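You operate a simulated robot arm through the tools that you are given. There is no shell and no other tool. Be economical: measure what you need, move in short steps, check, and stop when the job is done.

The job below is to be done with a simulated two-armed robot. You get a single attempt, and the scene is never put back.

JOB
Fetch the yellow can and stand it on the shelf of the grey bench. Fetch the blue tape from the middle shelf of the grey shelf unit and set it in the green tray. Put the yellow padlock from the top of the wide steel bench on the black book and the red padlock on top of the cardboard box there. Stack the metal block marked "B1" from the top of the wide steel bench on top of the metal block marked "B2". Put the cartridge marked "11 l/min" from the top of the wide steel bench on top of the small box there and the cartridge labelled "6 l/min" on the top of the long green bench. The order is free. Set down upright: yellow can, cartridge.

The check looks at the end state, three seconds after you hand in, the way a careful person would. Anything else that was tipped, shoved, dropped, spilled or broken makes it a failure.

ROBOT AND FRAMES
Two 7-joint arms with four-finger grippers on one trunk, on a base that drives. Base frame: it is fixed to the floor where the robot stands at the start and does not move with it; the origin is under the middle of the robot, x ahead of it, y to its left, z up; the surface under the hand at the start is at about z = 800. Units: mm, rad, N and s.
The left shoulder is at the start at [40, 181, 1144], the right one opposite. With the tool pointing down near the work surface each hand reaches from about 320 to 840 mm from the robot's upright axis, wherever it stands, measured 20 degrees to its own side. Places, roughly: black book [3750, -1500, 750]; blue tape (7x7x2 cm) [-1100, -1300, 500]; cardboard box [3500, -1250, 1000]; green tray (24x17x4 cm) [1800, 2800, 500]; metal block [3500, -1750, 1000]; padlock [3500, -1250, 750]; shelf of the grey bench [1200, -900, 200]; small box [3500, -2000, 750]; top of the long green bench [600, -300, 800]; yellow can (6x6x12 cm) [600, 0, 900]. Payload 3.67 kg a hand.
Tool frame (each hand has its own): the origin (TCP) lies between the finger pads and is the grasp point; the fingertips stand 28 mm ahead of it; z points along the fingers, y is the line along which they close. The gripper opens to 112 mm. The gripper's body begins 73 mm behind the TCP.
Orientation is told as [roll, pitch, yaw] about the base's x, y, z axes, in that order, counted from this pose: with the fingers straight down and closing along the base's y, the tool's x points along the base's -x, its y along +y and its z along -z.

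CONTROLS
- The arms move only by the tool send_rows. It takes "left_motion", "right_motion" or both (then of equal length, played together; a hand with none holds still); each is a list of rows, each a list of 3 entries, a list of its own where there are three numbers: the shift along the tool's x, y, z in units of 30 mm (1.0 is 30 mm), then the turn, a rotation vector about the tool's x, y, z in units of 4 degrees (1.0 is 4 degrees), then the finger opening in mm, from 0 to 112. In form: [[[dx, dy, dz], [rx, ry, rz], claw], ...]. A call has 1 to 10 rows; each row shifts and turns the commanded pose from where the row before left it, along the tool's axes as they then stand. A call with a number of a shift or a turn outside -1 to 1 is refused whole. Each row takes 0.2 s and may step no farther than 50 mm and 0.15 rad from the row before; otherwise, or with a gripper value out of range, the whole call is refused. A pose out of reach is approached as far as the arm can. The call stops where the force on the tool passes 40 N (or 10 N more than at its start, if that is more) or the arm is blocked; 0.2 s more then pass. Each finger halts on what it meets, pressing with about 39 N; the grip force reading is that of the motor and also rises with nothing between the fingers. The clock runs only during rows and for 0.2 s after the last one: add rows that do not move to give the fingers time. The reply holds the time, the measured pose of the TCP, the force on the tool along the base axes, the opening and the grip force, in the units named above and with some noise, with the torque about the TCP (base axes, N m) and any sound that the robot's microphone picked up, and new pictures: "views" is both (left out), scene, wrist or none (wrist: the cameras of the hands that moved).
- Cameras (640 x 400 px; columns grow to the right, rows downward): "scene" is now at [96.5, -31.7, 1364.5]; the picture's right is [-0.40, -0.92, 0.00], its down [-0.61, 0.27, -0.74] and it looks along [0.68, -0.29, -0.67] (base axes); focal length 279 px, centre (320, 200). "left" rides on the left gripper at [60, 18, -104] in its tool frame; the picture's right is [-0.29, 0.96, 0.00], its down [-0.80, -0.24, -0.55] and it looks along [-0.53, -0.16, 0.83] (tool axes); focal length 234 px, centre (320, 200). "right" rides on the right gripper at [60, -18, -104] in its tool frame; the picture's right is [0.29, 0.96, 0.00], its down [-0.80, 0.24, -0.55] and it looks along [-0.53, 0.16, 0.83] (tool axes); focal length 234 px, centre (320, 200). There is no depth. A picture from a camera that has moved, and an enlarged one, comes with that camera's place and axes in the base frame and with its lens.
- raise_lower(by): slides the trunk up (or, below 0, down) by that many mm; the arms and the scene camera ride with it, the base frame stays. It gives what a move gives, with no picture.
- steer(legs): drives the robot by 1 to 6 legs, each [ahead, left, turn to the left] in mm, mm and rad, along the robot's own axes; the way and the turn of a leg run together, so that a leg with both is an arc; at most 1500 mm and 3.142 rad a leg. The arms and the cameras ride along, it lands a little off, and it stops where it bumps. It gives what a move gives, and a new picture of the scene camera.
- aim_head(pan, tilt): turns the head with the scene camera to pan (to the left, within 1.501 rad either way) and tilt (down, from -0.506 to 1.204), counted from straight ahead of the robot. It gives what a move gives, and a new picture of the scene camera.
- enlarge(camera, box): a new picture of the part [left, top, right, bottom] of that camera's present view, enlarged. No time passes.
- sign_off(): hands the job in; it is judged then, once.

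Go step by step. Nothing tells you exact positions but the pictures and the camera data: compare them with the known pose of the tool, close in by small moves and look again before you grip or let go. The budget is 207 turns and 260 pictures, counting those below and the enlarged ones. Unless the task says otherwise, let go and move clear before handing in, and close with one line.

The tools are called after "Request:" by a JSON object that holds its "api" and its "payload". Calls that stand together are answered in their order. send_rows: Moves the arms, as the interface text tells. Its arguments: {"type":"object","properties":{"left_motion":{"type":"array","items":{"type":"array"}},"right_motion":{"type":"array","items":{"type":"array"}},"views":{"type":"string","enum":["both","scene","wrist","none"]}},"required":[]} The other tools are called the same way: raise_lower (by) slides the trunk up or down; steer (legs) drives the base; aim_head (pan, tilt) turns the head that bears the scene camera; enlarge (camera, box) takes an enlarged picture of a part of a camera's view; sign_off () hands the job in.

At the start:

```text
time: 0.0
left_position: [504.3, -56.1, 1089.7]
left_tool_rot: [0.0, 0.001, 0.001]
left_ft_force: [0.2, 0.3, 0.3]
left_ft_torque: [0.01, -0.03, -0.02]
left_gripper_width: 112.0
left_grip_force: 0.1
right_position: [356.1, -534.5, 1079.8]
right_tool_rot: [0.001, 0.0, 0.0]
right_ft_force: [0.0, 0.3, -0.5]
right_ft_torque: [0.01, 0.01, 0.02]
right_gripper_width: 112.0
right_grip_force: 0.0
trunk travel left (down, up): [-265.0, 249.0]
robot x, y, heading: [1.7, -3.3, 0.002]
head pan, tilt: [-0.408, 0.733]
```

scene: 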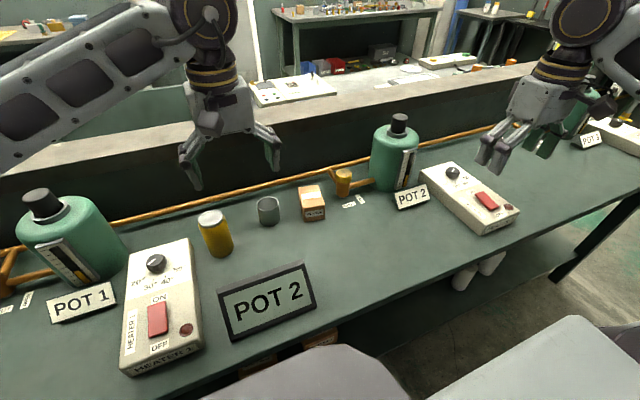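
right: 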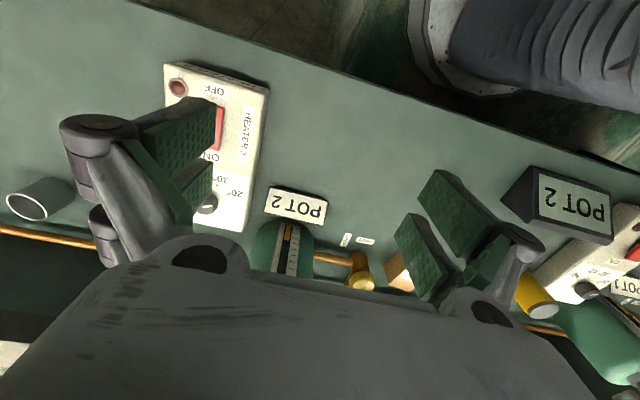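
left: 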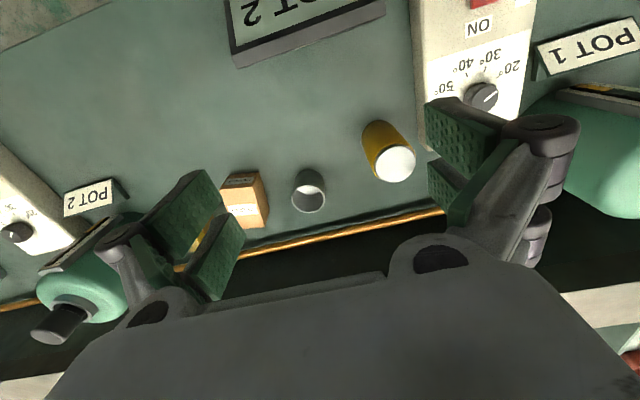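

The yellow can stands near [605, 28] on the green bench in front of me. I'll look around the room first.

Request:
{"api": "aim_head", "payload": {"pan": -0.6, "tilt": 0.2}}

Request:
{"api": "aim_head", "payload": {"pan": -1.5, "tilt": 0.35}}

Request:
{"api": "aim_head", "payload": {"pan": 0.5, "tilt": 0.2}}

Request:
{"api": "aim_head", "payload": {"pan": 1.5, "tilt": 0.35}}

```text
time: 1.0
left_position: [504.5, -55.7, 1088.7]
left_tool_rot: [0.001, -0.001, 0.0]
left_ft_force: [-0.3, 0.0, -0.1]
left_ft_torque: [0.01, 0.0, -0.02]
left_gripper_width: 112.1
left_grip_force: 0.1
right_position: [356.1, -534.9, 1078.2]
right_tool_rot: [0.0, -0.001, 0.002]
right_ft_force: [0.0, 0.3, -0.5]
right_ft_torque: [0.05, 0.0, 0.02]
right_gripper_width: 111.9
right_grip_force: 0.1
trunk travel left (down, up): [-265.0, 249.0]
robot x, y, heading: [1.0, -2.2, -0.002]
head pan, tilt: [-0.6, 0.201]
camera scene: at [96.8, -51.1, 1412.7], right [-0.56, -0.83, 0.0], down [-0.17, 0.11, -0.98], along [0.81, -0.55, -0.2], focal length 279 px, centre (320, 200)
```

scene: 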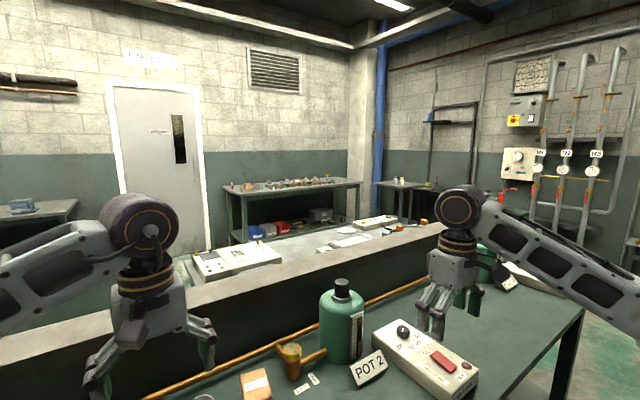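

```text
time: 2.2
left_position: [505.0, -55.2, 1090.5]
left_tool_rot: [-0.001, -0.001, 0.0]
left_ft_force: [0.5, 0.2, 0.2]
left_ft_torque: [0.03, -0.01, 0.01]
left_gripper_width: 112.1
left_grip_force: 0.0
right_position: [356.1, -534.7, 1079.0]
right_tool_rot: [0.0, 0.0, 0.0]
right_ft_force: [0.3, 0.7, 1.0]
right_ft_torque: [0.04, 0.0, -0.02]
right_gripper_width: 112.0
right_grip_force: 0.0
trunk travel left (down, up): [-265.0, 249.0]
robot x, y, heading: [-2.3, 1.0, -0.001]
head pan, tilt: [-1.499, 0.351]
camera scene: at [26.6, -91.4, 1398.8], right [-1.0, -0.07, 0.0], down [-0.03, 0.34, -0.94], along [0.07, -0.94, -0.34], focal length 279 px, centre (320, 200)
```

scene: 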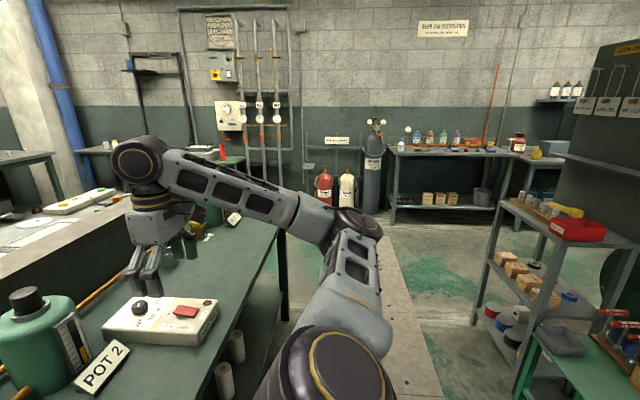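

```text
time: 4.1
left_position: [503.1, -56.6, 1089.9]
left_tool_rot: [0.0, 0.0, -0.001]
left_ft_force: [0.3, -0.2, 0.0]
left_ft_torque: [-0.02, -0.01, 0.01]
left_gripper_width: 112.1
left_grip_force: 0.1
right_position: [356.2, -534.5, 1079.7]
right_tool_rot: [0.0, 0.001, 0.001]
right_ft_force: [-0.3, 0.4, 0.7]
right_ft_torque: [0.04, 0.03, -0.01]
right_gripper_width: 112.0
right_grip_force: 0.0
trunk travel left (down, up): [-265.0, 249.0]
robot x, y, heading: [-1.4, 1.9, 0.002]
head pan, tilt: [0.499, 0.201]
camera scene: at [101.7, 46.0, 1412.8], right [0.48, -0.88, 0.0], down [-0.18, -0.1, -0.98], along [0.86, 0.47, -0.2], focal length 279 px, centre (320, 200)
```

scene: 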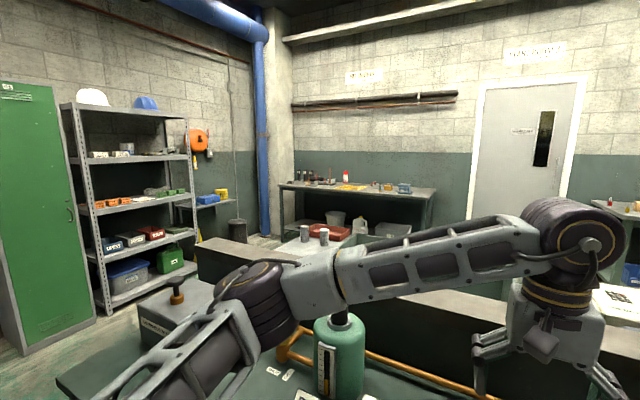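

```text
time: 5.4
left_position: [504.6, -56.4, 1088.7]
left_tool_rot: [0.001, 0.001, 0.0]
left_ft_force: [-0.8, 0.0, 0.0]
left_ft_torque: [-0.02, 0.0, 0.0]
left_gripper_width: 112.0
left_grip_force: 0.0
right_position: [355.6, -534.4, 1079.8]
right_tool_rot: [-0.001, 0.0, -0.001]
right_ft_force: [-0.2, 0.2, 0.0]
right_ft_torque: [-0.02, 0.02, -0.01]
right_gripper_width: 112.1
right_grip_force: 0.0
trunk travel left (down, up): [-265.0, 249.0]
robot x, y, heading: [-2.3, 4.8, 0.001]
head pan, tilt: [1.499, 0.351]
camera scene: at [26.6, 94.4, 1398.8], right [1.0, -0.07, 0.0], down [-0.03, -0.34, -0.94], along [0.07, 0.94, -0.34], focal length 279 px, centre (320, 200)
```

scene: 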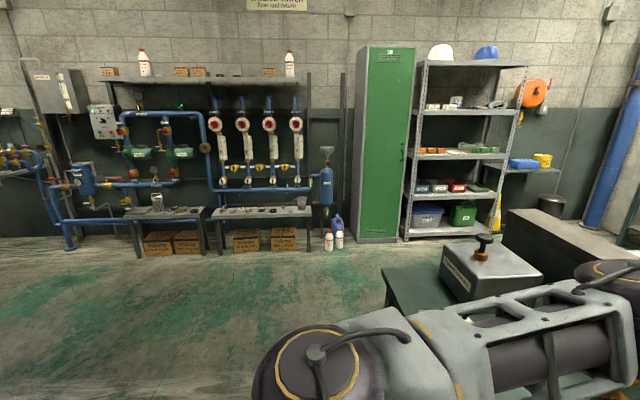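

The room is laid out as described: green bench ahead, the shelf trolley behind right, a rack at left rear and the steel bench far ahead. Next I tilt the left hand and line it up with the can for a slanted grasp.

Request:
{"api": "send_rows", "payload": {"left_motion": [[[0, 0.28, 0], [0, -1, 0], 112], [[0, 0.28, 0], [0, -1, 0], 112], [[0, 0.28, 0], [0, -1, 0], 112], [[0, 0.28, 0], [0, -1, 0], 112], [[0, 0.28, 0], [0, -1, 0], 112], [[0, 0.28, 0], [0, -1, 0], 112], [[0, 0.28, 0], [0, -1, 0], 112], [[0, 0.28, 0], [0, -1, 0], 112], [[0, 0.28, 0], [0, -1, 0], 112], [[0, 0.28, 0], [0, -1, 0], 112]], "views": "none"}}

Request:
{"api": "send_rows", "payload": {"left_motion": [[[0, 0, 0], [0, -1, 0], 112], [[0, 0, 0], [0, -1, 0], 112], [[0, 0, 0], [0, -1, 0], 112], [[0, 0, 0], [0, -1, 0], 112], [[0, 0, 0], [0, -1, 0], 112], [[0.96, 0, 0.53], [0, 0, 0], 112], [[0.96, 0, 0.53], [0, 0, 0], 112], [[0.96, 0, 0.53], [0, 0, 0], 112]], "views": "wrist"}}

Request:
{"api": "aim_head", "payload": {"pan": 0.0, "tilt": 0.8}}

```text
time: 7.6
left_position: [503.8, 29.0, 1089.1]
left_tool_rot: [-0.001, -0.699, 0.001]
left_ft_force: [0.3, 0.7, -0.6]
left_ft_torque: [0.03, 0.0, 0.01]
left_gripper_width: 112.1
left_grip_force: 0.0
right_position: [355.8, -534.3, 1078.8]
right_tool_rot: [0.001, 0.001, -0.001]
right_ft_force: [0.8, 0.0, -0.1]
right_ft_torque: [0.0, -0.02, -0.03]
right_gripper_width: 111.9
right_grip_force: 0.1
trunk travel left (down, up): [-265.0, 249.0]
robot x, y, heading: [1.0, -0.5, 0.001]
head pan, tilt: [1.499, 0.351]
```

```text
time: 9.4
left_position: [502.8, 26.8, 990.1]
left_tool_rot: [0.001, -1.045, 0.0]
left_ft_force: [0.0, 0.6, 0.0]
left_ft_torque: [0.01, -0.01, -0.06]
left_gripper_width: 112.0
left_grip_force: 0.0
right_position: [355.6, -533.8, 1079.6]
right_tool_rot: [0.0, 0.0, 0.0]
right_ft_force: [-1.1, -1.1, 0.9]
right_ft_torque: [0.0, 0.01, 0.0]
right_gripper_width: 111.9
right_grip_force: 0.1
trunk travel left (down, up): [-265.0, 249.0]
robot x, y, heading: [3.9, -0.1, -0.0]
head pan, tilt: [1.499, 0.351]
camera left: at [381.3, 45.8, 991.5], right [0.14, 0.96, 0.25], down [-0.08, -0.24, 0.97], along [0.99, -0.16, 0.04], focal length 234 px, centre (320, 200)
```

left: 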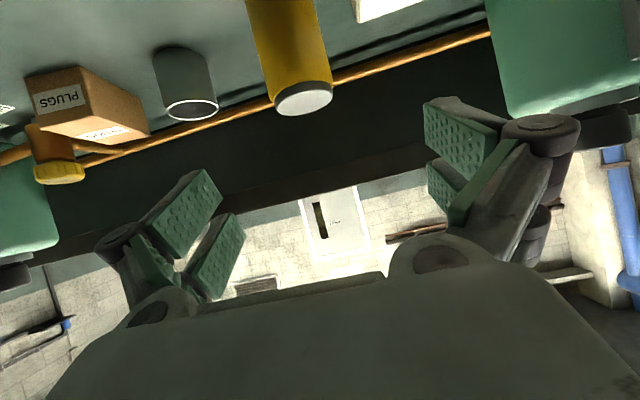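

```text
time: 11.0
left_position: [502.1, 26.3, 991.9]
left_tool_rot: [0.0, -1.046, 0.0]
left_ft_force: [-0.2, -0.9, 0.9]
left_ft_torque: [0.02, -0.02, -0.02]
left_gripper_width: 112.2
left_grip_force: 0.0
right_position: [356.2, -534.2, 1078.8]
right_tool_rot: [0.002, -0.001, 0.0]
right_ft_force: [-0.1, -0.2, -0.6]
right_ft_torque: [-0.02, 0.01, 0.01]
right_gripper_width: 111.8
right_grip_force: 0.1
trunk travel left (down, up): [-265.0, 249.0]
robot x, y, heading: [-2.8, -0.3, 0.002]
head pan, tilt: [0.0, 0.799]
camera scene: at [100.5, 1.6, 1359.1], right [0.0, -1.0, 0.0], down [-0.72, 0.0, -0.7], along [0.7, 0.0, -0.72], focal length 279 px, centre (320, 200)
```

scene: 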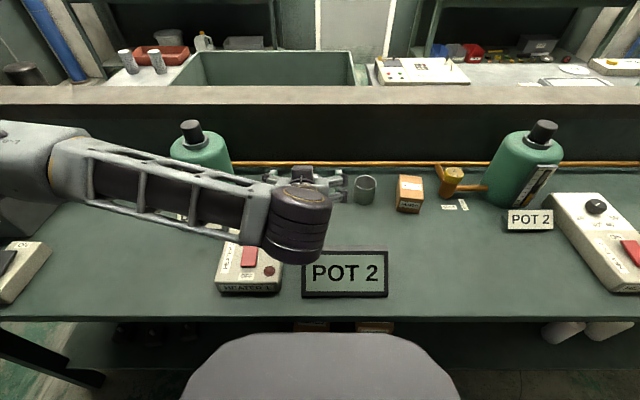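

The can top reads about [602, 23, 908]. I lower to the pre-grasp and advance part way, then look.

Request:
{"api": "send_rows", "payload": {"left_motion": [[[1, -0.07, 0.57], [0, 0, 0], 112], [[1, -0.07, 0.57], [0, 0, 0], 112], [[0, 0, 1], [0, 0, 0], 112], [[0, 0, 1], [0, 0, 0], 112]], "views": "both"}}

```text
time: 12.0
left_position: [553.9, 24.6, 891.8]
left_tool_rot: [0.0, -1.043, -0.001]
left_ft_force: [0.5, -0.1, 0.4]
left_ft_torque: [0.02, -0.01, -0.02]
left_gripper_width: 112.0
left_grip_force: 0.1
right_position: [356.3, -534.4, 1079.0]
right_tool_rot: [0.002, 0.001, 0.0]
right_ft_force: [-0.1, -0.3, -0.2]
right_ft_torque: [-0.01, -0.01, 0.0]
right_gripper_width: 112.3
right_grip_force: 0.0
trunk travel left (down, up): [-265.0, 249.0]
robot x, y, heading: [2.6, 2.0, 0.002]
head pan, tilt: [0.0, 0.799]
camera scene: at [101.1, 1.5, 1359.1], right [0.0, -1.0, 0.0], down [-0.72, 0.0, -0.7], along [0.7, 0.0, -0.72], focal length 279 px, centre (320, 200)
camera left: at [432.9, 42.8, 892.5], right [0.14, 0.96, 0.25], down [-0.08, -0.24, 0.97], along [0.99, -0.16, 0.04], focal length 234 px, centre (320, 200)
```

scene: 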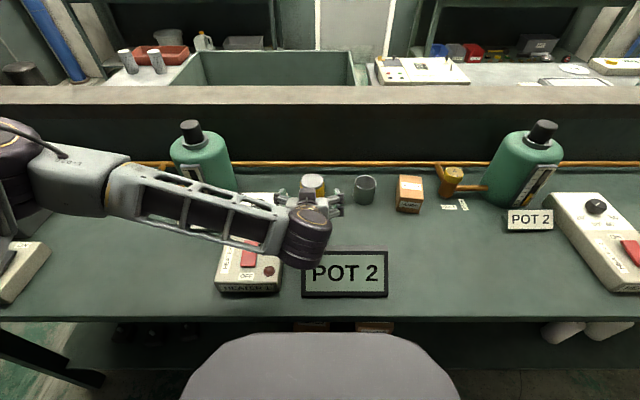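
left: 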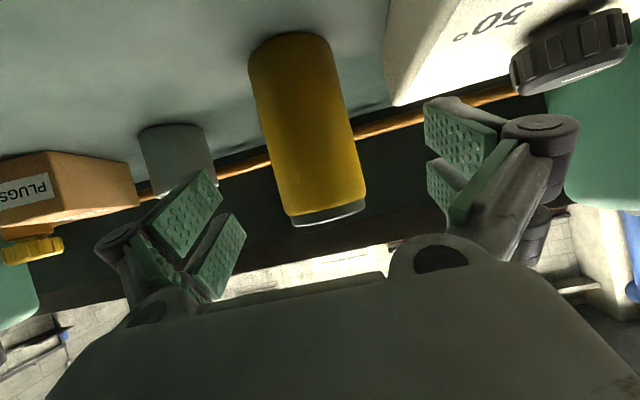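

The can axis is at about [599, 20]. I advance onto it and close.

Request:
{"api": "send_rows", "payload": {"left_motion": [[[0, -0.07, 0.87], [0, 0, 0], 112], [[0, -0.07, 0.87], [0, 0, 0], 112], [[0, 0, 0], [0, 0, 0], 50], [[0, 0, 0], [0, 0, 0], 50], [[0, 0, 0], [0, 0, 0], 50], [[0, 0, 0], [0, 0, 0], 50]], "views": "both"}}

```text
time: 12.3
left_position: [559.1, 22.4, 892.3]
left_tool_rot: [-0.005, -1.05, -0.002]
left_ft_force: [-2.5, -0.7, 2.9]
left_ft_torque: [0.04, 0.14, 0.03]
left_gripper_width: 112.1
left_grip_force: 0.1
right_position: [354.1, -533.6, 1080.0]
right_tool_rot: [0.0, 0.001, -0.001]
right_ft_force: [-0.3, 0.2, 0.5]
right_ft_torque: [0.01, 0.03, 0.0]
right_gripper_width: 112.0
right_grip_force: 0.0
trunk travel left (down, up): [-265.0, 249.0]
robot x, y, heading: [-1.4, 0.3, 0.0]
head pan, tilt: [0.0, 0.799]
stopped in row 1 (left hand): the force on the tool passed its limit at 58 N (the readings are from after the stop); the commanded pose is now the measured one
camera scene: at [99.5, 1.7, 1359.2], right [0.0, -1.0, 0.0], down [-0.72, 0.0, -0.7], along [0.7, 0.0, -0.72], focal length 279 px, centre (320, 200)
camera left: at [438.0, 40.7, 892.7], right [0.15, 0.96, 0.25], down [-0.09, -0.24, 0.97], along [0.99, -0.16, 0.05], focal length 234 px, centre (320, 200)
```

scene: 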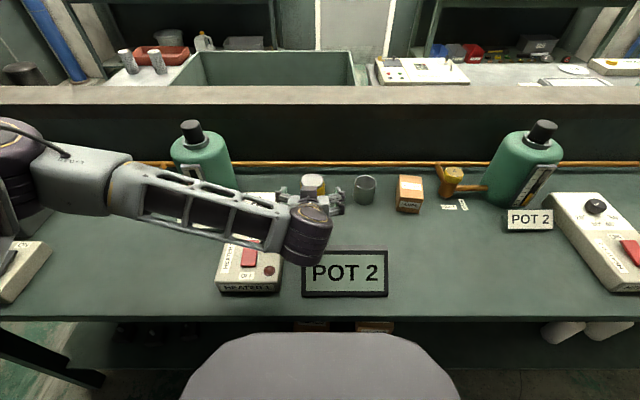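
left: 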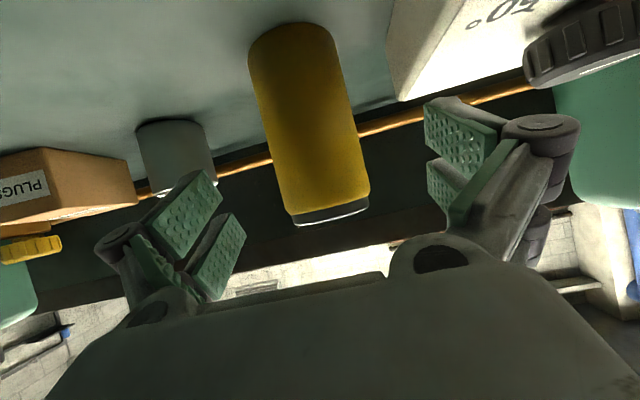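

Something touched at 58 N, most likely the open left finger on the heater box. I raise a little, narrow the opening and go in flatter, higher up on the can.

Request:
{"api": "send_rows", "payload": {"left_motion": [[[-0.29, 0, -0.17], [0, 0, 0], 84], [[0, -0.07, 0], [0, 0, 0], 84], [[0, 0, 0], [0, 0, 0], 84], [[-0.3, 0, 0.59], [0, 0, 0], 84], [[-0.3, 0, 0.59], [0, 0, 0], 84]], "views": "both"}}

```text
time: 13.5
left_position: [600.6, 18.4, 899.2]
left_tool_rot: [-0.004, -1.048, 0.001]
left_ft_force: [-0.3, 0.3, -0.2]
left_ft_torque: [0.01, -0.01, -0.02]
left_gripper_width: 83.7
left_grip_force: 0.1
right_position: [355.3, -534.6, 1078.6]
right_tool_rot: [0.001, 0.0, 0.0]
right_ft_force: [0.8, 0.8, -0.3]
right_ft_torque: [0.0, 0.01, 0.05]
right_gripper_width: 112.0
right_grip_force: 0.2
trunk travel left (down, up): [-265.0, 249.0]
robot x, y, heading: [-0.4, -1.2, -0.001]
head pan, tilt: [0.0, 0.799]
camera scene: at [100.8, 1.6, 1359.1], right [0.0, -1.0, 0.0], down [-0.72, 0.0, -0.7], along [0.7, 0.0, -0.72], focal length 279 px, centre (320, 200)
camera left: at [479.3, 37.9, 899.4], right [0.15, 0.96, 0.25], down [-0.08, -0.24, 0.97], along [0.99, -0.16, 0.05], focal length 234 px, centre (320, 200)
```

scene: 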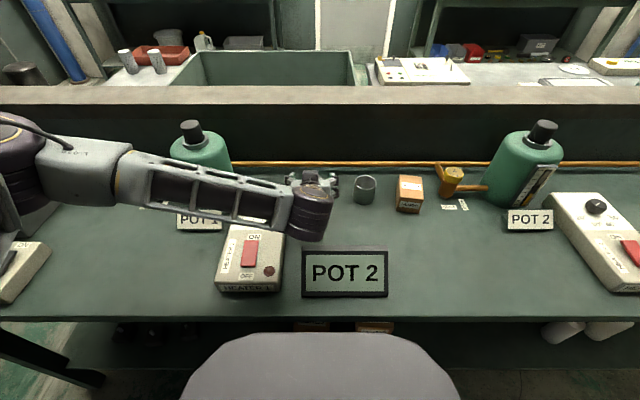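
left: 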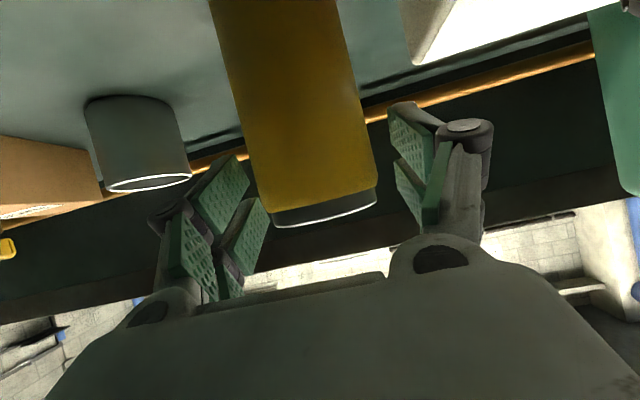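

The can is between the fingers. I lower slightly for a better hold and close.

Request:
{"api": "send_rows", "payload": {"left_motion": [[[0.35, 0, 0.2], [0, 0, 0], 84], [[0, 0, 0], [0, 0, 0], 50], [[0, 0, 0], [0, 0, 0], 50], [[0, 0, 0], [0, 0, 0], 50]], "views": "wrist"}}

```text
time: 14.5
left_position: [599.5, 20.7, 886.5]
left_tool_rot: [-0.002, -1.049, 0.0]
left_ft_force: [-0.1, -0.6, 0.0]
left_ft_torque: [0.03, 0.03, 0.02]
left_gripper_width: 58.6
left_grip_force: 39.2
right_position: [355.5, -533.7, 1079.7]
right_tool_rot: [-0.001, 0.001, 0.0]
right_ft_force: [-0.7, -0.4, -1.1]
right_ft_torque: [-0.04, 0.02, 0.01]
right_gripper_width: 112.2
right_grip_force: 0.0
trunk travel left (down, up): [-265.0, 249.0]
robot x, y, heading: [1.5, 1.3, 0.002]
head pan, tilt: [0.0, 0.799]
camera left: at [478.4, 38.3, 887.7], right [0.15, 0.96, 0.25], down [-0.08, -0.24, 0.97], along [0.99, -0.16, 0.04], focal length 234 px, centre (320, 200)
```

left: 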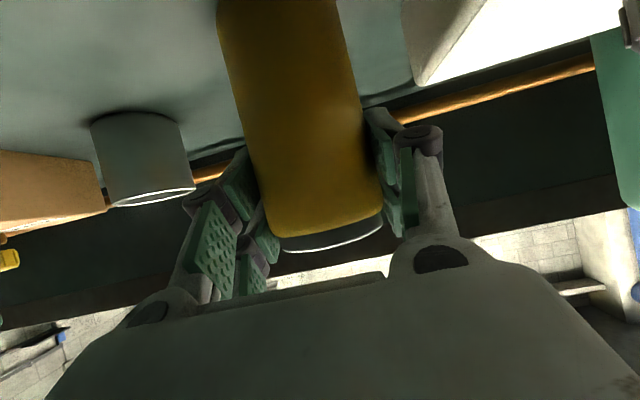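

The can is held (58.6 mm). I lift it, bring it back, and tuck the right hand inward for driving.

Request:
{"api": "send_rows", "payload": {"left_motion": [[[-0.81, 0, -0.47], [0, 0, 0], 50], [[-0.81, 0, -0.47], [0, 0, 0], 50], [[-0.81, 0, -0.47], [0, 0, 0], 50], [[-0.81, 0, -0.47], [0, 0, 0], 50], [[-0.81, 0, -0.47], [0, 0, 0], 50], [[-0.81, 0, -0.47], [0, 0, 0], 50], [[0.5, 0, -0.87], [0, 0, 0], 50], [[0.5, 0, -0.87], [0, 0, 0], 50], [[0.5, 0, -0.87], [0, 0, 0], 50], [[0.5, 0, -0.87], [0, 0, 0], 50]], "right_motion": [[[0, 0.9, 0], [0, 0, 0], 112], [[0, 0.9, 0], [0, 0, 0], 112], [[0, 0.9, 0], [0, 0, 0], 112], [[0, 0.9, 0], [0, 0, 0], 112], [[0, 0.9, 0], [0, 0, 0], 112], [[0, 0.9, 0], [0, 0, 0], 112], [[0, 0.9, 0], [0, 0, 0], 112], [[0, 0.9, 0], [0, 0, 0], 112], [[0, 0, 0], [0, 0, 0], 112], [[0, 0, 0], [0, 0, 0], 112]], "views": "scene"}}

Request:
{"api": "aim_head", "payload": {"pan": -1.2, "tilt": 0.6}}

```text
time: 16.7
left_position: [478.3, 20.4, 1056.6]
left_tool_rot: [-0.002, -1.049, -0.001]
left_ft_force: [0.6, 0.2, -2.6]
left_ft_torque: [0.01, 0.01, 0.01]
left_gripper_width: 58.6
left_grip_force: 39.1
right_position: [356.0, -317.1, 1078.6]
right_tool_rot: [-0.001, -0.001, 0.0]
right_ft_force: [0.1, -0.1, -0.7]
right_ft_torque: [0.01, -0.01, -0.02]
right_gripper_width: 111.9
right_grip_force: 0.2
trunk travel left (down, up): [-265.0, 249.0]
robot x, y, heading: [-1.7, -0.6, 0.003]
head pan, tilt: [0.0, 0.799]
camera scene: at [99.9, 1.7, 1359.2], right [0.0, -1.0, 0.0], down [-0.72, 0.0, -0.7], along [0.7, 0.0, -0.72], focal length 279 px, centre (320, 200)
```

scene: 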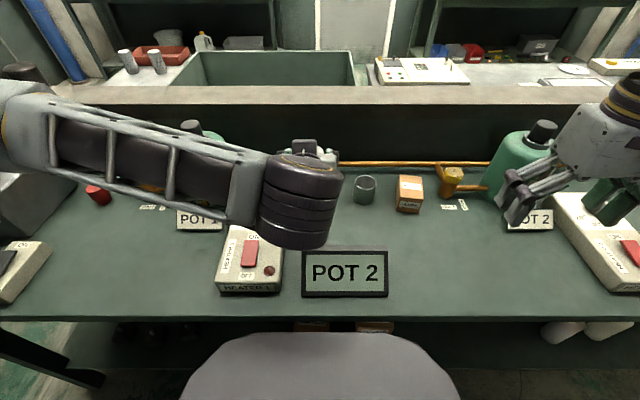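

```text
time: 18.1
left_position: [479.2, 18.8, 1057.4]
left_tool_rot: [-0.004, -1.049, 0.001]
left_ft_force: [-0.4, 0.6, -2.6]
left_ft_torque: [-0.01, 0.01, 0.0]
left_gripper_width: 58.6
left_grip_force: 39.0
right_position: [355.7, -318.5, 1078.3]
right_tool_rot: [0.001, 0.0, 0.001]
right_ft_force: [-0.2, 0.1, -0.1]
right_ft_torque: [-0.02, 0.02, -0.01]
right_gripper_width: 112.0
right_grip_force: 0.0
trunk travel left (down, up): [-265.0, 249.0]
robot x, y, heading: [-1.8, 0.0, -0.001]
head pan, tilt: [-1.201, 0.6]
camera scene: at [52.1, -80.8, 1376.0], right [-0.93, -0.36, 0.0], down [-0.21, 0.53, -0.82], along [0.3, -0.77, -0.57], focal length 279 px, centre (320, 200)
```

scene: 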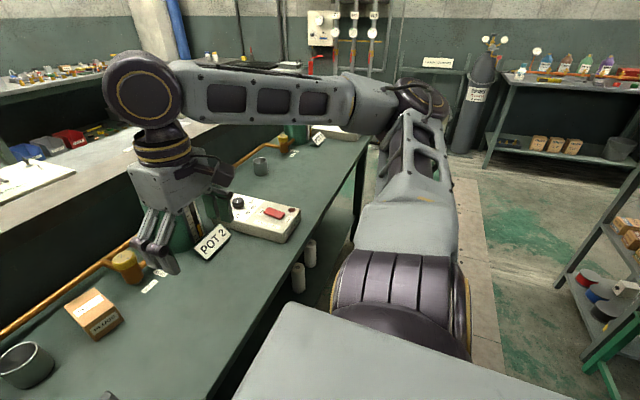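

I back off slightly and strafe right to see the passage around the bench end.

Request:
{"api": "steer", "payload": {"legs": [[-150, -1400, 0]]}}

Request:
{"api": "aim_head", "payload": {"pan": -0.3, "tilt": 0.5}}

```text
time: 25.4
left_position: [338.2, -1400.0, 1056.4]
left_tool_rot: [-0.005, -1.048, 0.014]
left_ft_force: [-0.7, 0.1, -3.0]
left_ft_torque: [0.03, 0.02, -0.01]
left_gripper_width: 58.7
left_grip_force: 38.8
right_position: [219.9, -1739.6, 1079.1]
right_tool_rot: [0.001, 0.0, 0.013]
right_ft_force: [0.4, -0.5, 0.0]
right_ft_torque: [0.0, -0.01, -0.01]
right_gripper_width: 112.0
right_grip_force: 0.0
trunk travel left (down, up): [-265.0, 249.0]
robot x, y, heading: [-141.7, -1425.5, 0.013]
head pan, tilt: [-1.201, 0.6]
camera scene: at [-87.4, -1507.0, 1376.0], right [-0.93, -0.37, 0.0], down [-0.21, 0.52, -0.82], along [0.31, -0.77, -0.57], focal length 279 px, centre (320, 200)
```

scene: 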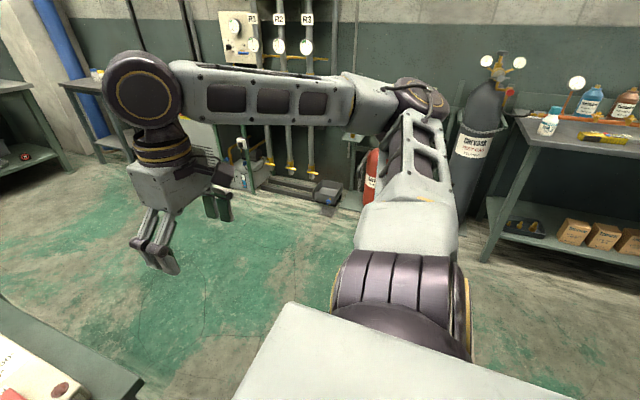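

```text
time: 26.6
left_position: [337.4, -1401.1, 1057.0]
left_tool_rot: [-0.004, -1.05, 0.013]
left_ft_force: [0.1, -0.5, -2.3]
left_ft_torque: [-0.02, -0.02, -0.01]
left_gripper_width: 58.7
left_grip_force: 38.9
right_position: [220.2, -1739.5, 1077.7]
right_tool_rot: [0.0, 0.0, 0.014]
right_ft_force: [-0.6, 0.0, -0.2]
right_ft_torque: [-0.01, -0.03, 0.01]
right_gripper_width: 112.0
right_grip_force: 0.1
trunk travel left (down, up): [-265.0, 249.0]
robot x, y, heading: [-143.5, -1425.5, 0.015]
head pan, tilt: [-0.3, 0.499]
camera scene: at [-33.3, -1450.7, 1385.0], right [-0.28, -0.96, 0.0], down [-0.46, 0.14, -0.88], along [0.84, -0.25, -0.48], focal length 279 px, centre (320, 200)
```

scene: 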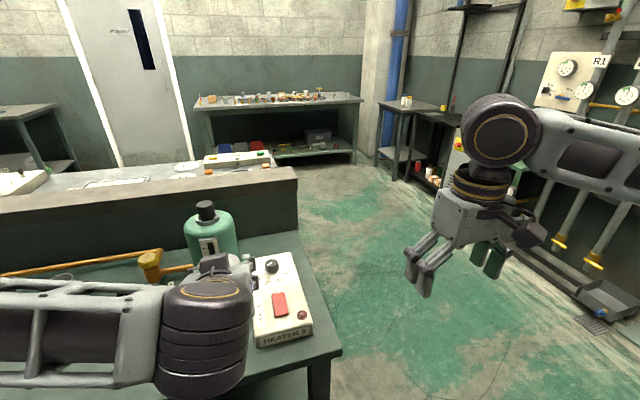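

The way around the right end looks free (bench end y≈-1600, divider end y≈-1690). I go to y≈-2100 and forward past the benches.

Request:
{"api": "steer", "payload": {"legs": [[0, -660, -0.014], [1400, 0, 0], [800, 0, 0]]}}

Request:
{"api": "aim_head", "payload": {"pan": 1.45, "tilt": 0.5}}

```text
time: 41.1
left_position: [2537.4, -2126.9, 1056.2]
left_tool_rot: [-0.003, -1.05, -0.028]
left_ft_force: [0.3, 0.8, -2.9]
left_ft_torque: [0.0, 0.02, 0.01]
left_gripper_width: 58.3
left_grip_force: 38.5
right_position: [2404.4, -2460.6, 1078.4]
right_tool_rot: [0.0, 0.0, -0.029]
right_ft_force: [0.3, 0.2, -0.6]
right_ft_torque: [-0.01, 0.03, -0.01]
right_gripper_width: 111.9
right_grip_force: 0.1
trunk travel left (down, up): [-265.0, 249.0]
robot x, y, heading: [2060.6, -2134.9, -0.03]
head pan, tilt: [-0.3, 0.499]
camera scene: at [2164.6, -2160.9, 1385.0], right [-0.32, -0.95, 0.0], down [-0.45, 0.15, -0.88], along [0.83, -0.28, -0.48], focal length 279 px, centre (320, 200)
```

scene: 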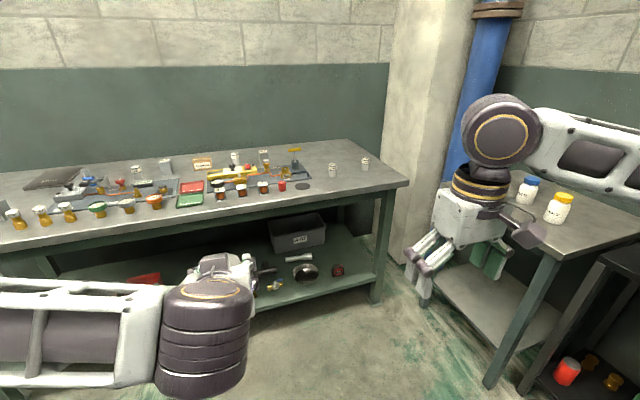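

```text
time: 42.9
left_position: [2537.7, -2128.0, 1056.1]
left_tool_rot: [-0.003, -1.05, -0.03]
left_ft_force: [-0.1, -0.2, -2.3]
left_ft_torque: [0.03, 0.0, 0.04]
left_gripper_width: 58.3
left_grip_force: 38.9
right_position: [2404.4, -2460.6, 1078.5]
right_tool_rot: [-0.001, -0.001, -0.027]
right_ft_force: [0.0, -0.4, -0.1]
right_ft_torque: [0.03, 0.03, 0.0]
right_gripper_width: 112.0
right_grip_force: 0.0
trunk travel left (down, up): [-265.0, 249.0]
robot x, y, heading: [2059.6, -2131.4, -0.035]
head pan, tilt: [1.45, 0.499]
camera scene: at [2091.7, -2041.5, 1385.1], right [0.99, -0.15, 0.0], down [-0.07, -0.47, -0.88], along [0.13, 0.87, -0.48], focal length 279 px, centre (320, 200)
```

scene: 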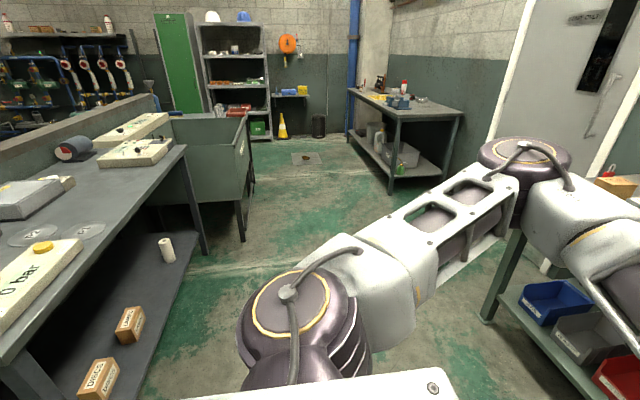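

The grey bench shelf front edge is at x≈1470 with a free spot around [1390, -780]. I strafe left beside it and turn to face it.

Request:
{"api": "steer", "payload": {"legs": [[90, 1490, 0.03], [0, 0, 3.14]]}}

Request:
{"api": "aim_head", "payload": {"pan": 0.15, "tilt": 0.85}}

```text
time: 58.6
left_position: [1689.4, -651.7, 1057.1]
left_tool_rot: [-0.003, -1.048, 3.116]
left_ft_force: [0.0, -0.6, -2.1]
left_ft_torque: [0.01, 0.0, 0.0]
left_gripper_width: 58.3
left_grip_force: 39.4
right_position: [1819.8, -317.1, 1078.9]
right_tool_rot: [0.0, 0.0, 3.116]
right_ft_force: [-0.7, -0.4, -0.7]
right_ft_torque: [-0.02, 0.0, -0.01]
right_gripper_width: 112.1
right_grip_force: 0.1
trunk travel left (down, up): [-265.0, 249.0]
robot x, y, heading: [2168.8, -645.6, 3.117]
head pan, tilt: [1.45, 0.499]
camera scene: at [2133.9, -732.4, 1385.1], right [-0.99, 0.15, 0.0], down [0.07, 0.47, -0.88], along [-0.13, -0.87, -0.48], focal length 279 px, centre (320, 200)
```

scene: 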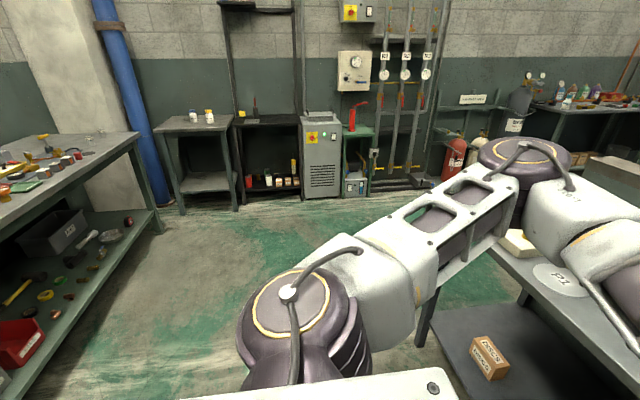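

```text
time: 60.0
left_position: [1688.9, -652.9, 1055.1]
left_tool_rot: [-0.006, -1.049, 3.115]
left_ft_force: [0.0, -0.9, -2.6]
left_ft_torque: [0.02, 0.0, -0.03]
left_gripper_width: 58.4
left_grip_force: 39.1
right_position: [1821.3, -319.6, 1080.0]
right_tool_rot: [0.001, 0.002, 3.114]
right_ft_force: [-0.6, -0.7, 0.4]
right_ft_torque: [0.0, 0.03, -0.01]
right_gripper_width: 112.0
right_grip_force: 0.0
trunk travel left (down, up): [-265.0, 249.0]
robot x, y, heading: [2167.4, -642.9, 3.117]
head pan, tilt: [0.15, 0.85]
camera scene: at [2069.6, -652.1, 1355.1], right [-0.12, 0.99, 0.0], down [0.75, 0.09, -0.66], along [-0.65, -0.08, -0.75], focal length 279 px, centre (320, 200)
```

scene: 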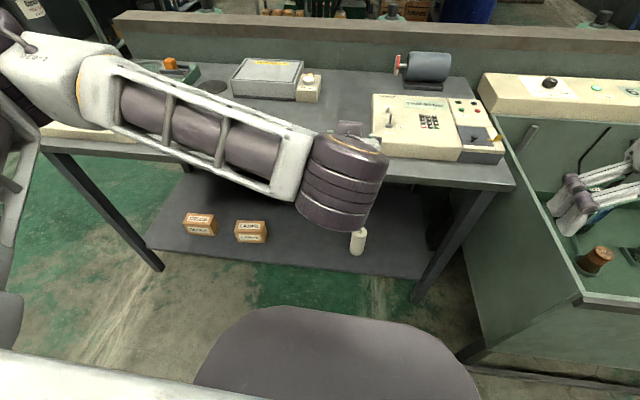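

The shelf surface is near z≈195, and the free spot is between the boxes and the white bottle at about y=-800. I back off, lower the trunk and bring the can down in front of the shelf.

Request:
{"api": "steer", "payload": {"legs": [[-220, 0, 0.024]]}}

Request:
{"api": "raise_lower", "payload": {"by": -264}}

Request:
{"api": "send_rows", "payload": {"left_motion": [[[0.87, 0.5, 0.5], [0, 0, 0], 50], [[0.87, 0.5, 0.5], [0, 0, 0], 50], [[0.87, 0.5, 0.5], [0, 0, 0], 50], [[0.87, 0.5, 0.5], [0, 0, 0], 50], [[0.87, 0.5, 0.5], [0, 0, 0], 50], [[0.87, 0.5, 0.5], [0, 0, 0], 50], [[0.87, 0.5, 0.5], [0, 0, 0], 50], [[0.87, 0.5, 0.5], [0, 0, 0], 50], [[0.87, 0.5, 0.5], [0, 0, 0], 50], [[0.87, 0.5, 0.5], [0, 0, 0], 50]], "views": "both"}}

```text
time: 61.8
left_position: [1911.5, -667.5, 1056.4]
left_tool_rot: [-0.004, -1.048, 3.139]
left_ft_force: [-0.1, -0.3, -2.9]
left_ft_torque: [0.01, -0.03, -0.01]
left_gripper_width: 58.3
left_grip_force: 39.0
right_position: [2033.4, -329.3, 1078.3]
right_tool_rot: [0.0, 0.0, 3.141]
right_ft_force: [-0.4, 1.0, -0.3]
right_ft_torque: [-0.02, 0.03, 0.01]
right_gripper_width: 112.0
right_grip_force: 0.0
trunk travel left (down, up): [-265.0, 249.0]
robot x, y, heading: [2383.4, -646.4, 3.143]
head pan, tilt: [0.15, 0.85]
camera scene: at [2291.3, -657.4, 1355.1], right [-0.15, 0.99, 0.0], down [0.74, 0.11, -0.66], along [-0.65, -0.1, -0.75], focal length 279 px, centre (320, 200)
```

scene: 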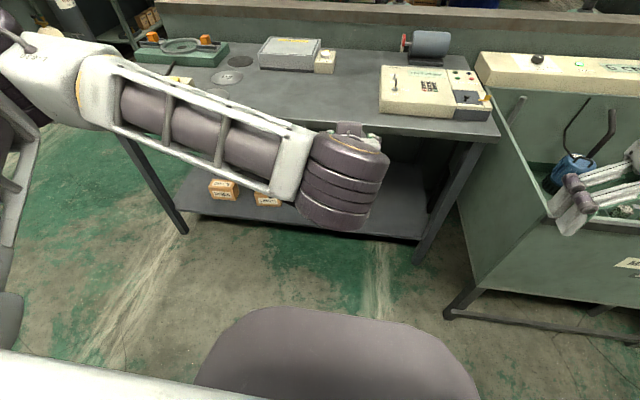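

```text
time: 64.5
left_position: [1911.0, -665.8, 791.5]
left_tool_rot: [-0.002, -1.05, 3.14]
left_ft_force: [-0.1, 0.1, -2.2]
left_ft_torque: [-0.02, -0.04, 0.0]
left_gripper_width: 58.6
left_grip_force: 39.3
right_position: [2033.0, -328.8, 815.9]
right_tool_rot: [0.001, 0.0, 3.142]
right_ft_force: [-0.1, -0.3, 0.6]
right_ft_torque: [0.01, 0.01, 0.0]
right_gripper_width: 112.1
right_grip_force: 0.0
trunk travel left (down, up): [-1.0, 513.0]
robot x, y, heading: [2387.1, -646.8, 3.147]
head pan, tilt: [0.15, 0.85]
```

```text
time: 66.7
left_position: [1905.1, -741.1, 531.3]
left_tool_rot: [0.004, -1.044, 3.142]
left_ft_force: [-1.2, 0.4, -3.2]
left_ft_torque: [0.04, 0.01, 0.0]
left_gripper_width: 58.7
left_grip_force: 39.1
left hand out of reach, approached as far as the arm can: row 7, 8, 9, 10
right_position: [2033.7, -329.6, 815.2]
right_tool_rot: [0.001, -0.001, 3.142]
right_ft_force: [0.1, 0.7, -0.1]
right_ft_torque: [-0.03, 0.01, -0.04]
right_gripper_width: 111.9
right_grip_force: 0.1
trunk travel left (down, up): [-1.0, 513.0]
robot x, y, heading: [2394.2, -648.7, 3.142]
head pan, tilt: [0.15, 0.85]
camera scene: at [2290.7, -657.5, 1091.8], right [-0.15, 0.99, 0.0], down [0.74, 0.11, -0.66], along [-0.65, -0.1, -0.75], focal length 279 px, centre (320, 200)
camera left: at [2023.9, -758.8, 532.6], right [-0.14, -0.96, 0.25], down [0.08, 0.24, 0.97], along [-0.99, 0.16, 0.04], focal length 234 px, centre (320, 200)
```

scene: 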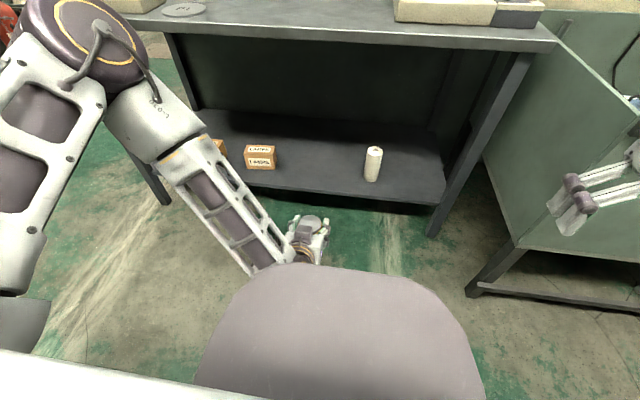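
left: 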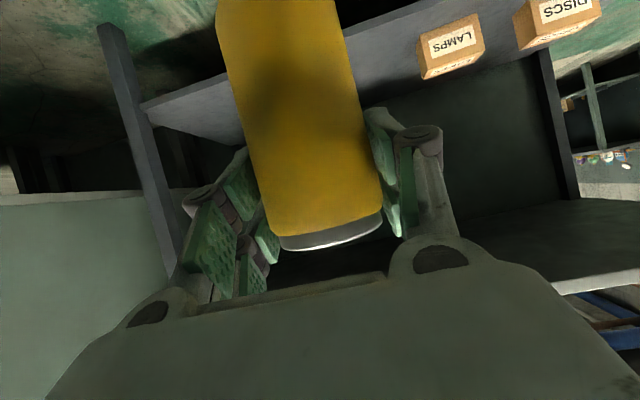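

The arm needs to reach outward to get lower. I extend forward and down, still clear of the shelf.

Request:
{"api": "send_rows", "payload": {"left_motion": [[[-0.09, 0, 0.95], [0, 0, 0], 50], [[-0.09, 0, 0.95], [0, 0, 0], 50], [[-0.09, 0, 0.95], [0, 0, 0], 50], [[-0.09, 0, 0.95], [0, 0, 0], 50], [[-0.09, 0, 0.95], [0, 0, 0], 50], [[-0.09, 0, 0.95], [0, 0, 0], 50], [[-0.09, 0, 0.95], [0, 0, 0], 50], [[-0.09, 0, 0.95], [0, 0, 0], 50], [[-0.09, 0, 0.95], [0, 0, 0], 50], [[-0.09, 0, 0.95], [0, 0, 0], 50]], "views": "scene"}}

```text
time: 68.9
left_position: [1641.6, -724.1, 422.6]
left_tool_rot: [-0.001, -1.047, 3.141]
left_ft_force: [-0.4, -0.9, -2.6]
left_ft_torque: [0.0, -0.03, 0.0]
left_gripper_width: 58.7
left_grip_force: 39.2
left hand out of reach, approached as far as the arm can: row 1, 2, 3, 6
right_position: [2033.2, -329.3, 814.9]
right_tool_rot: [0.0, 0.001, 3.141]
right_ft_force: [0.1, -0.3, -0.4]
right_ft_torque: [0.0, 0.02, 0.0]
right_gripper_width: 111.9
right_grip_force: 0.1
trunk travel left (down, up): [-1.0, 513.0]
robot x, y, heading: [2392.3, -647.0, 3.137]
head pan, tilt: [0.15, 0.85]
camera scene: at [2290.5, -657.4, 1091.8], right [-0.15, 0.99, 0.0], down [0.74, 0.11, -0.66], along [-0.65, -0.1, -0.75], focal length 279 px, centre (320, 200)
```

scene: 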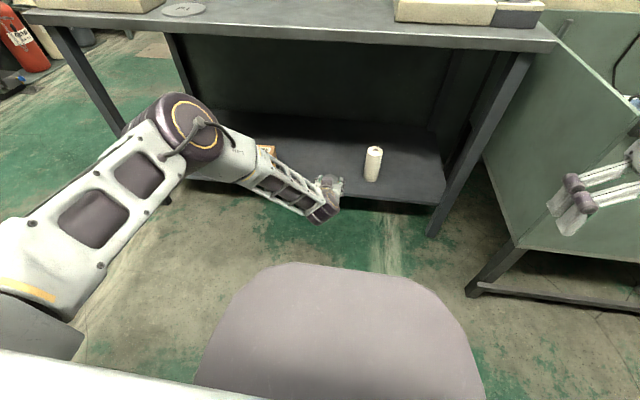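

Arm is now extended ahead and under bench-top height. I lower and extend a bit more.

Request:
{"api": "send_rows", "payload": {"left_motion": [[[0.54, 0.33, 0.89], [0, 0, 0], 50], [[0.54, 0.33, 0.89], [0, 0, 0], 50], [[0.54, 0.33, 0.89], [0, 0, 0], 50], [[0.54, 0.33, 0.89], [0, 0, 0], 50]], "views": "scene"}}

```text
time: 69.9
left_position: [1569.9, -749.8, 335.3]
left_tool_rot: [0.009, -1.055, 3.139]
left_ft_force: [-13.1, -9.5, 9.3]
left_ft_torque: [0.28, -1.07, -0.63]
left_gripper_width: 58.6
left_grip_force: 38.7
left hand out of reach, approached as far as the arm can: row 1, 2, 3
right_position: [2033.3, -330.2, 815.2]
right_tool_rot: [0.001, 0.001, 3.142]
right_ft_force: [0.2, 0.2, -0.4]
right_ft_torque: [0.0, -0.03, 0.0]
right_gripper_width: 111.9
right_grip_force: 0.2
trunk travel left (down, up): [-1.0, 513.0]
robot x, y, heading: [2387.9, -648.2, 3.141]
head pan, tilt: [0.15, 0.85]
camera scene: at [2290.7, -657.2, 1091.9], right [-0.15, 0.99, 0.0], down [0.74, 0.11, -0.66], along [-0.65, -0.1, -0.75], focal length 279 px, centre (320, 200)
```

scene: 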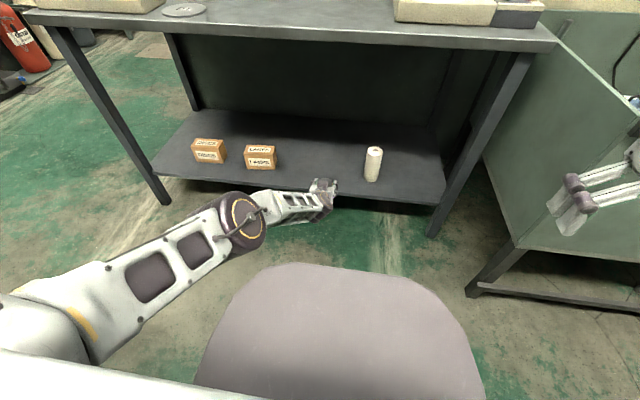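

There's a small force reading; I let it settle and look with the wrist camera.

Request:
{"api": "send_rows", "payload": {"left_motion": [[[0, 0, 0], [0, 0, 0], 50], [[0, 0, 0], [0, 0, 0], 50]], "views": "both"}}

Request:
{"api": "enlarge", "payload": {"camera": "scene", "box": [200, 140, 400, 260]}}

```text
time: 70.5
left_position: [1574.4, -744.6, 329.1]
left_tool_rot: [0.002, -1.043, 3.138]
left_ft_force: [-0.2, 0.0, -3.3]
left_ft_torque: [-0.01, -0.01, 0.01]
left_gripper_width: 58.4
left_grip_force: 39.2
right_position: [2032.5, -328.9, 814.8]
right_tool_rot: [0.001, 0.003, 3.142]
right_ft_force: [0.7, 0.4, 0.5]
right_ft_torque: [-0.02, -0.01, -0.01]
right_gripper_width: 112.0
right_grip_force: 0.0
trunk travel left (down, up): [-1.0, 513.0]
robot x, y, heading: [2389.8, -650.0, 3.142]
head pan, tilt: [0.15, 0.85]
camera scene: at [2290.6, -657.3, 1091.8], right [-0.15, 0.99, 0.0], down [0.74, 0.11, -0.66], along [-0.65, -0.1, -0.75], focal length 279 px, centre (320, 200)
camera left: at [1694.1, -762.0, 329.6], right [-0.15, -0.96, 0.25], down [0.08, 0.24, 0.97], along [-0.99, 0.16, 0.04], focal length 234 px, centre (320, 200)
```

scene: 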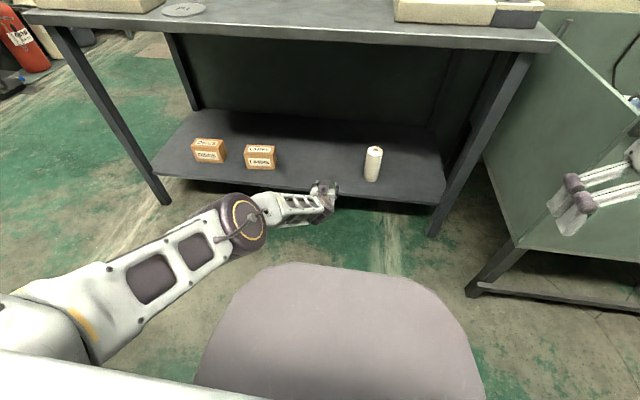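
left: 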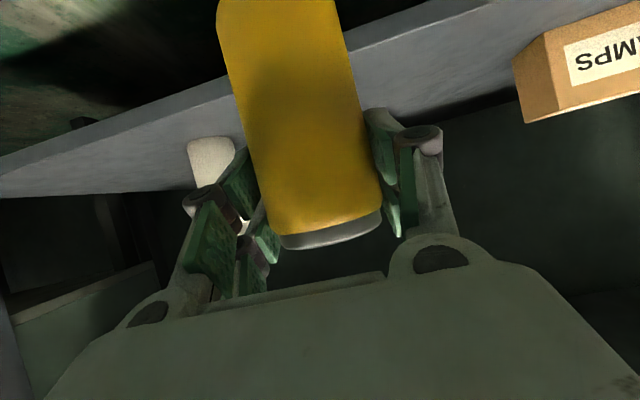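

```text
3.20 times, centred on (300, 200) of scene
camera zoom: at [2290.6, -657.3, 1091.8], right [-0.15, 0.99, 0.0], down [0.74, 0.11, -0.66], along [-0.65, -0.1, -0.75], focal length 892 px, centre (384, 200)
```

zoom: 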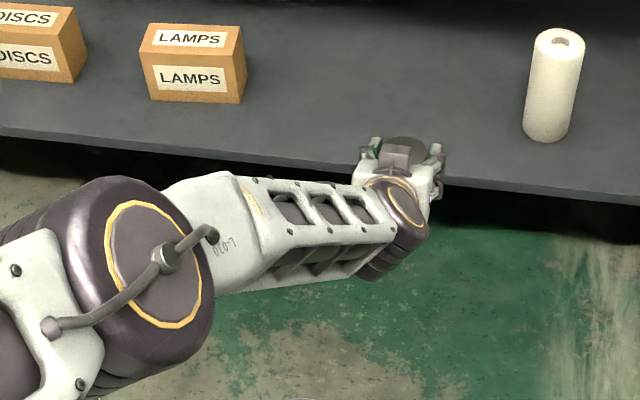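

All settled. I drive ahead so the can goes over the shelf at about [1400, -810].

Request:
{"api": "steer", "payload": {"legs": [[175, 65, 0]]}}

Request:
{"api": "send_rows", "payload": {"left_motion": [[[0.43, 0, 0.25], [0, 0, 0], 50]], "views": "both"}}

```text
time: 72.0
left_position: [1397.8, -811.8, 328.0]
left_tool_rot: [0.0, -1.041, 3.141]
left_ft_force: [0.3, 0.1, -3.5]
left_ft_torque: [0.02, 0.01, -0.04]
left_gripper_width: 58.7
left_grip_force: 38.9
right_position: [1854.9, -396.3, 815.0]
right_tool_rot: [-0.001, 0.002, -3.142]
right_ft_force: [-0.9, -0.7, -0.5]
right_ft_torque: [-0.01, -0.03, 0.0]
right_gripper_width: 112.0
right_grip_force: 0.1
trunk travel left (down, up): [-1.0, 513.0]
robot x, y, heading: [2217.1, -713.4, -3.145]
head pan, tilt: [0.15, 0.85]
camera scene: at [2113.1, -724.3, 1091.7], right [-0.15, 0.99, 0.0], down [0.74, 0.11, -0.66], along [-0.65, -0.1, -0.75], focal length 279 px, centre (320, 200)
```

scene: 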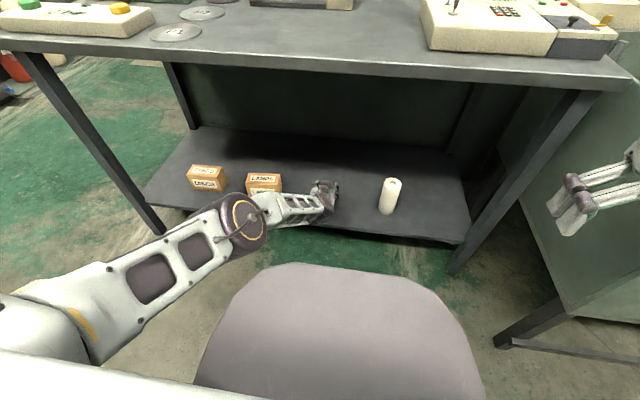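

```text
time: 72.4
left_position: [1400.7, -813.9, 316.5]
left_tool_rot: [0.001, -1.044, 3.142]
left_ft_force: [0.2, -0.4, -2.6]
left_ft_torque: [0.01, 0.01, 0.02]
left_gripper_width: 58.6
left_grip_force: 39.0
left hand out of reach, approached as far as the arm can: row 1
right_position: [1856.0, -396.7, 815.0]
right_tool_rot: [0.002, 0.002, -3.142]
right_ft_force: [0.1, 0.1, 0.0]
right_ft_torque: [0.02, 0.0, 0.01]
right_gripper_width: 112.1
right_grip_force: 0.1
trunk travel left (down, up): [-1.0, 513.0]
robot x, y, heading: [2211.6, -711.7, -3.139]
head pan, tilt: [0.15, 0.85]
camera scene: at [2113.9, -724.1, 1091.8], right [-0.15, 0.99, 0.0], down [0.74, 0.11, -0.66], along [-0.65, -0.1, -0.75], focal length 279 px, centre (320, 200)
camera left: at [1520.3, -829.9, 317.2], right [-0.14, -0.96, 0.25], down [0.08, 0.24, 0.97], along [-0.99, 0.16, 0.04], focal length 234 px, centre (320, 200)
```

scene: 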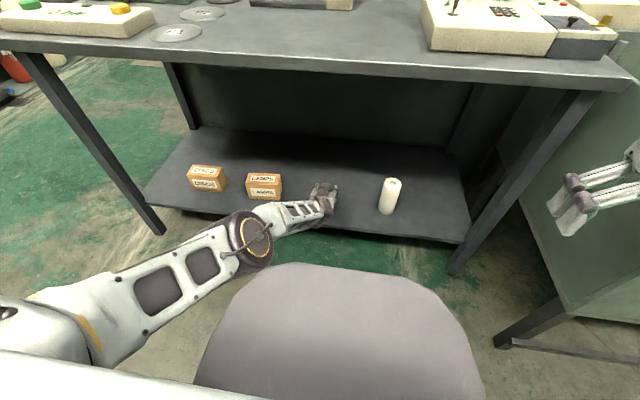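
left: 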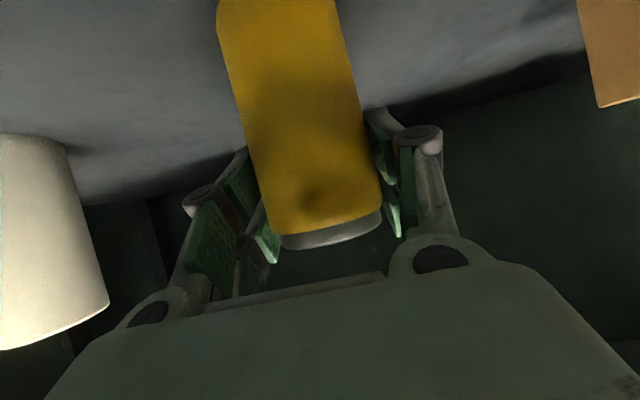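

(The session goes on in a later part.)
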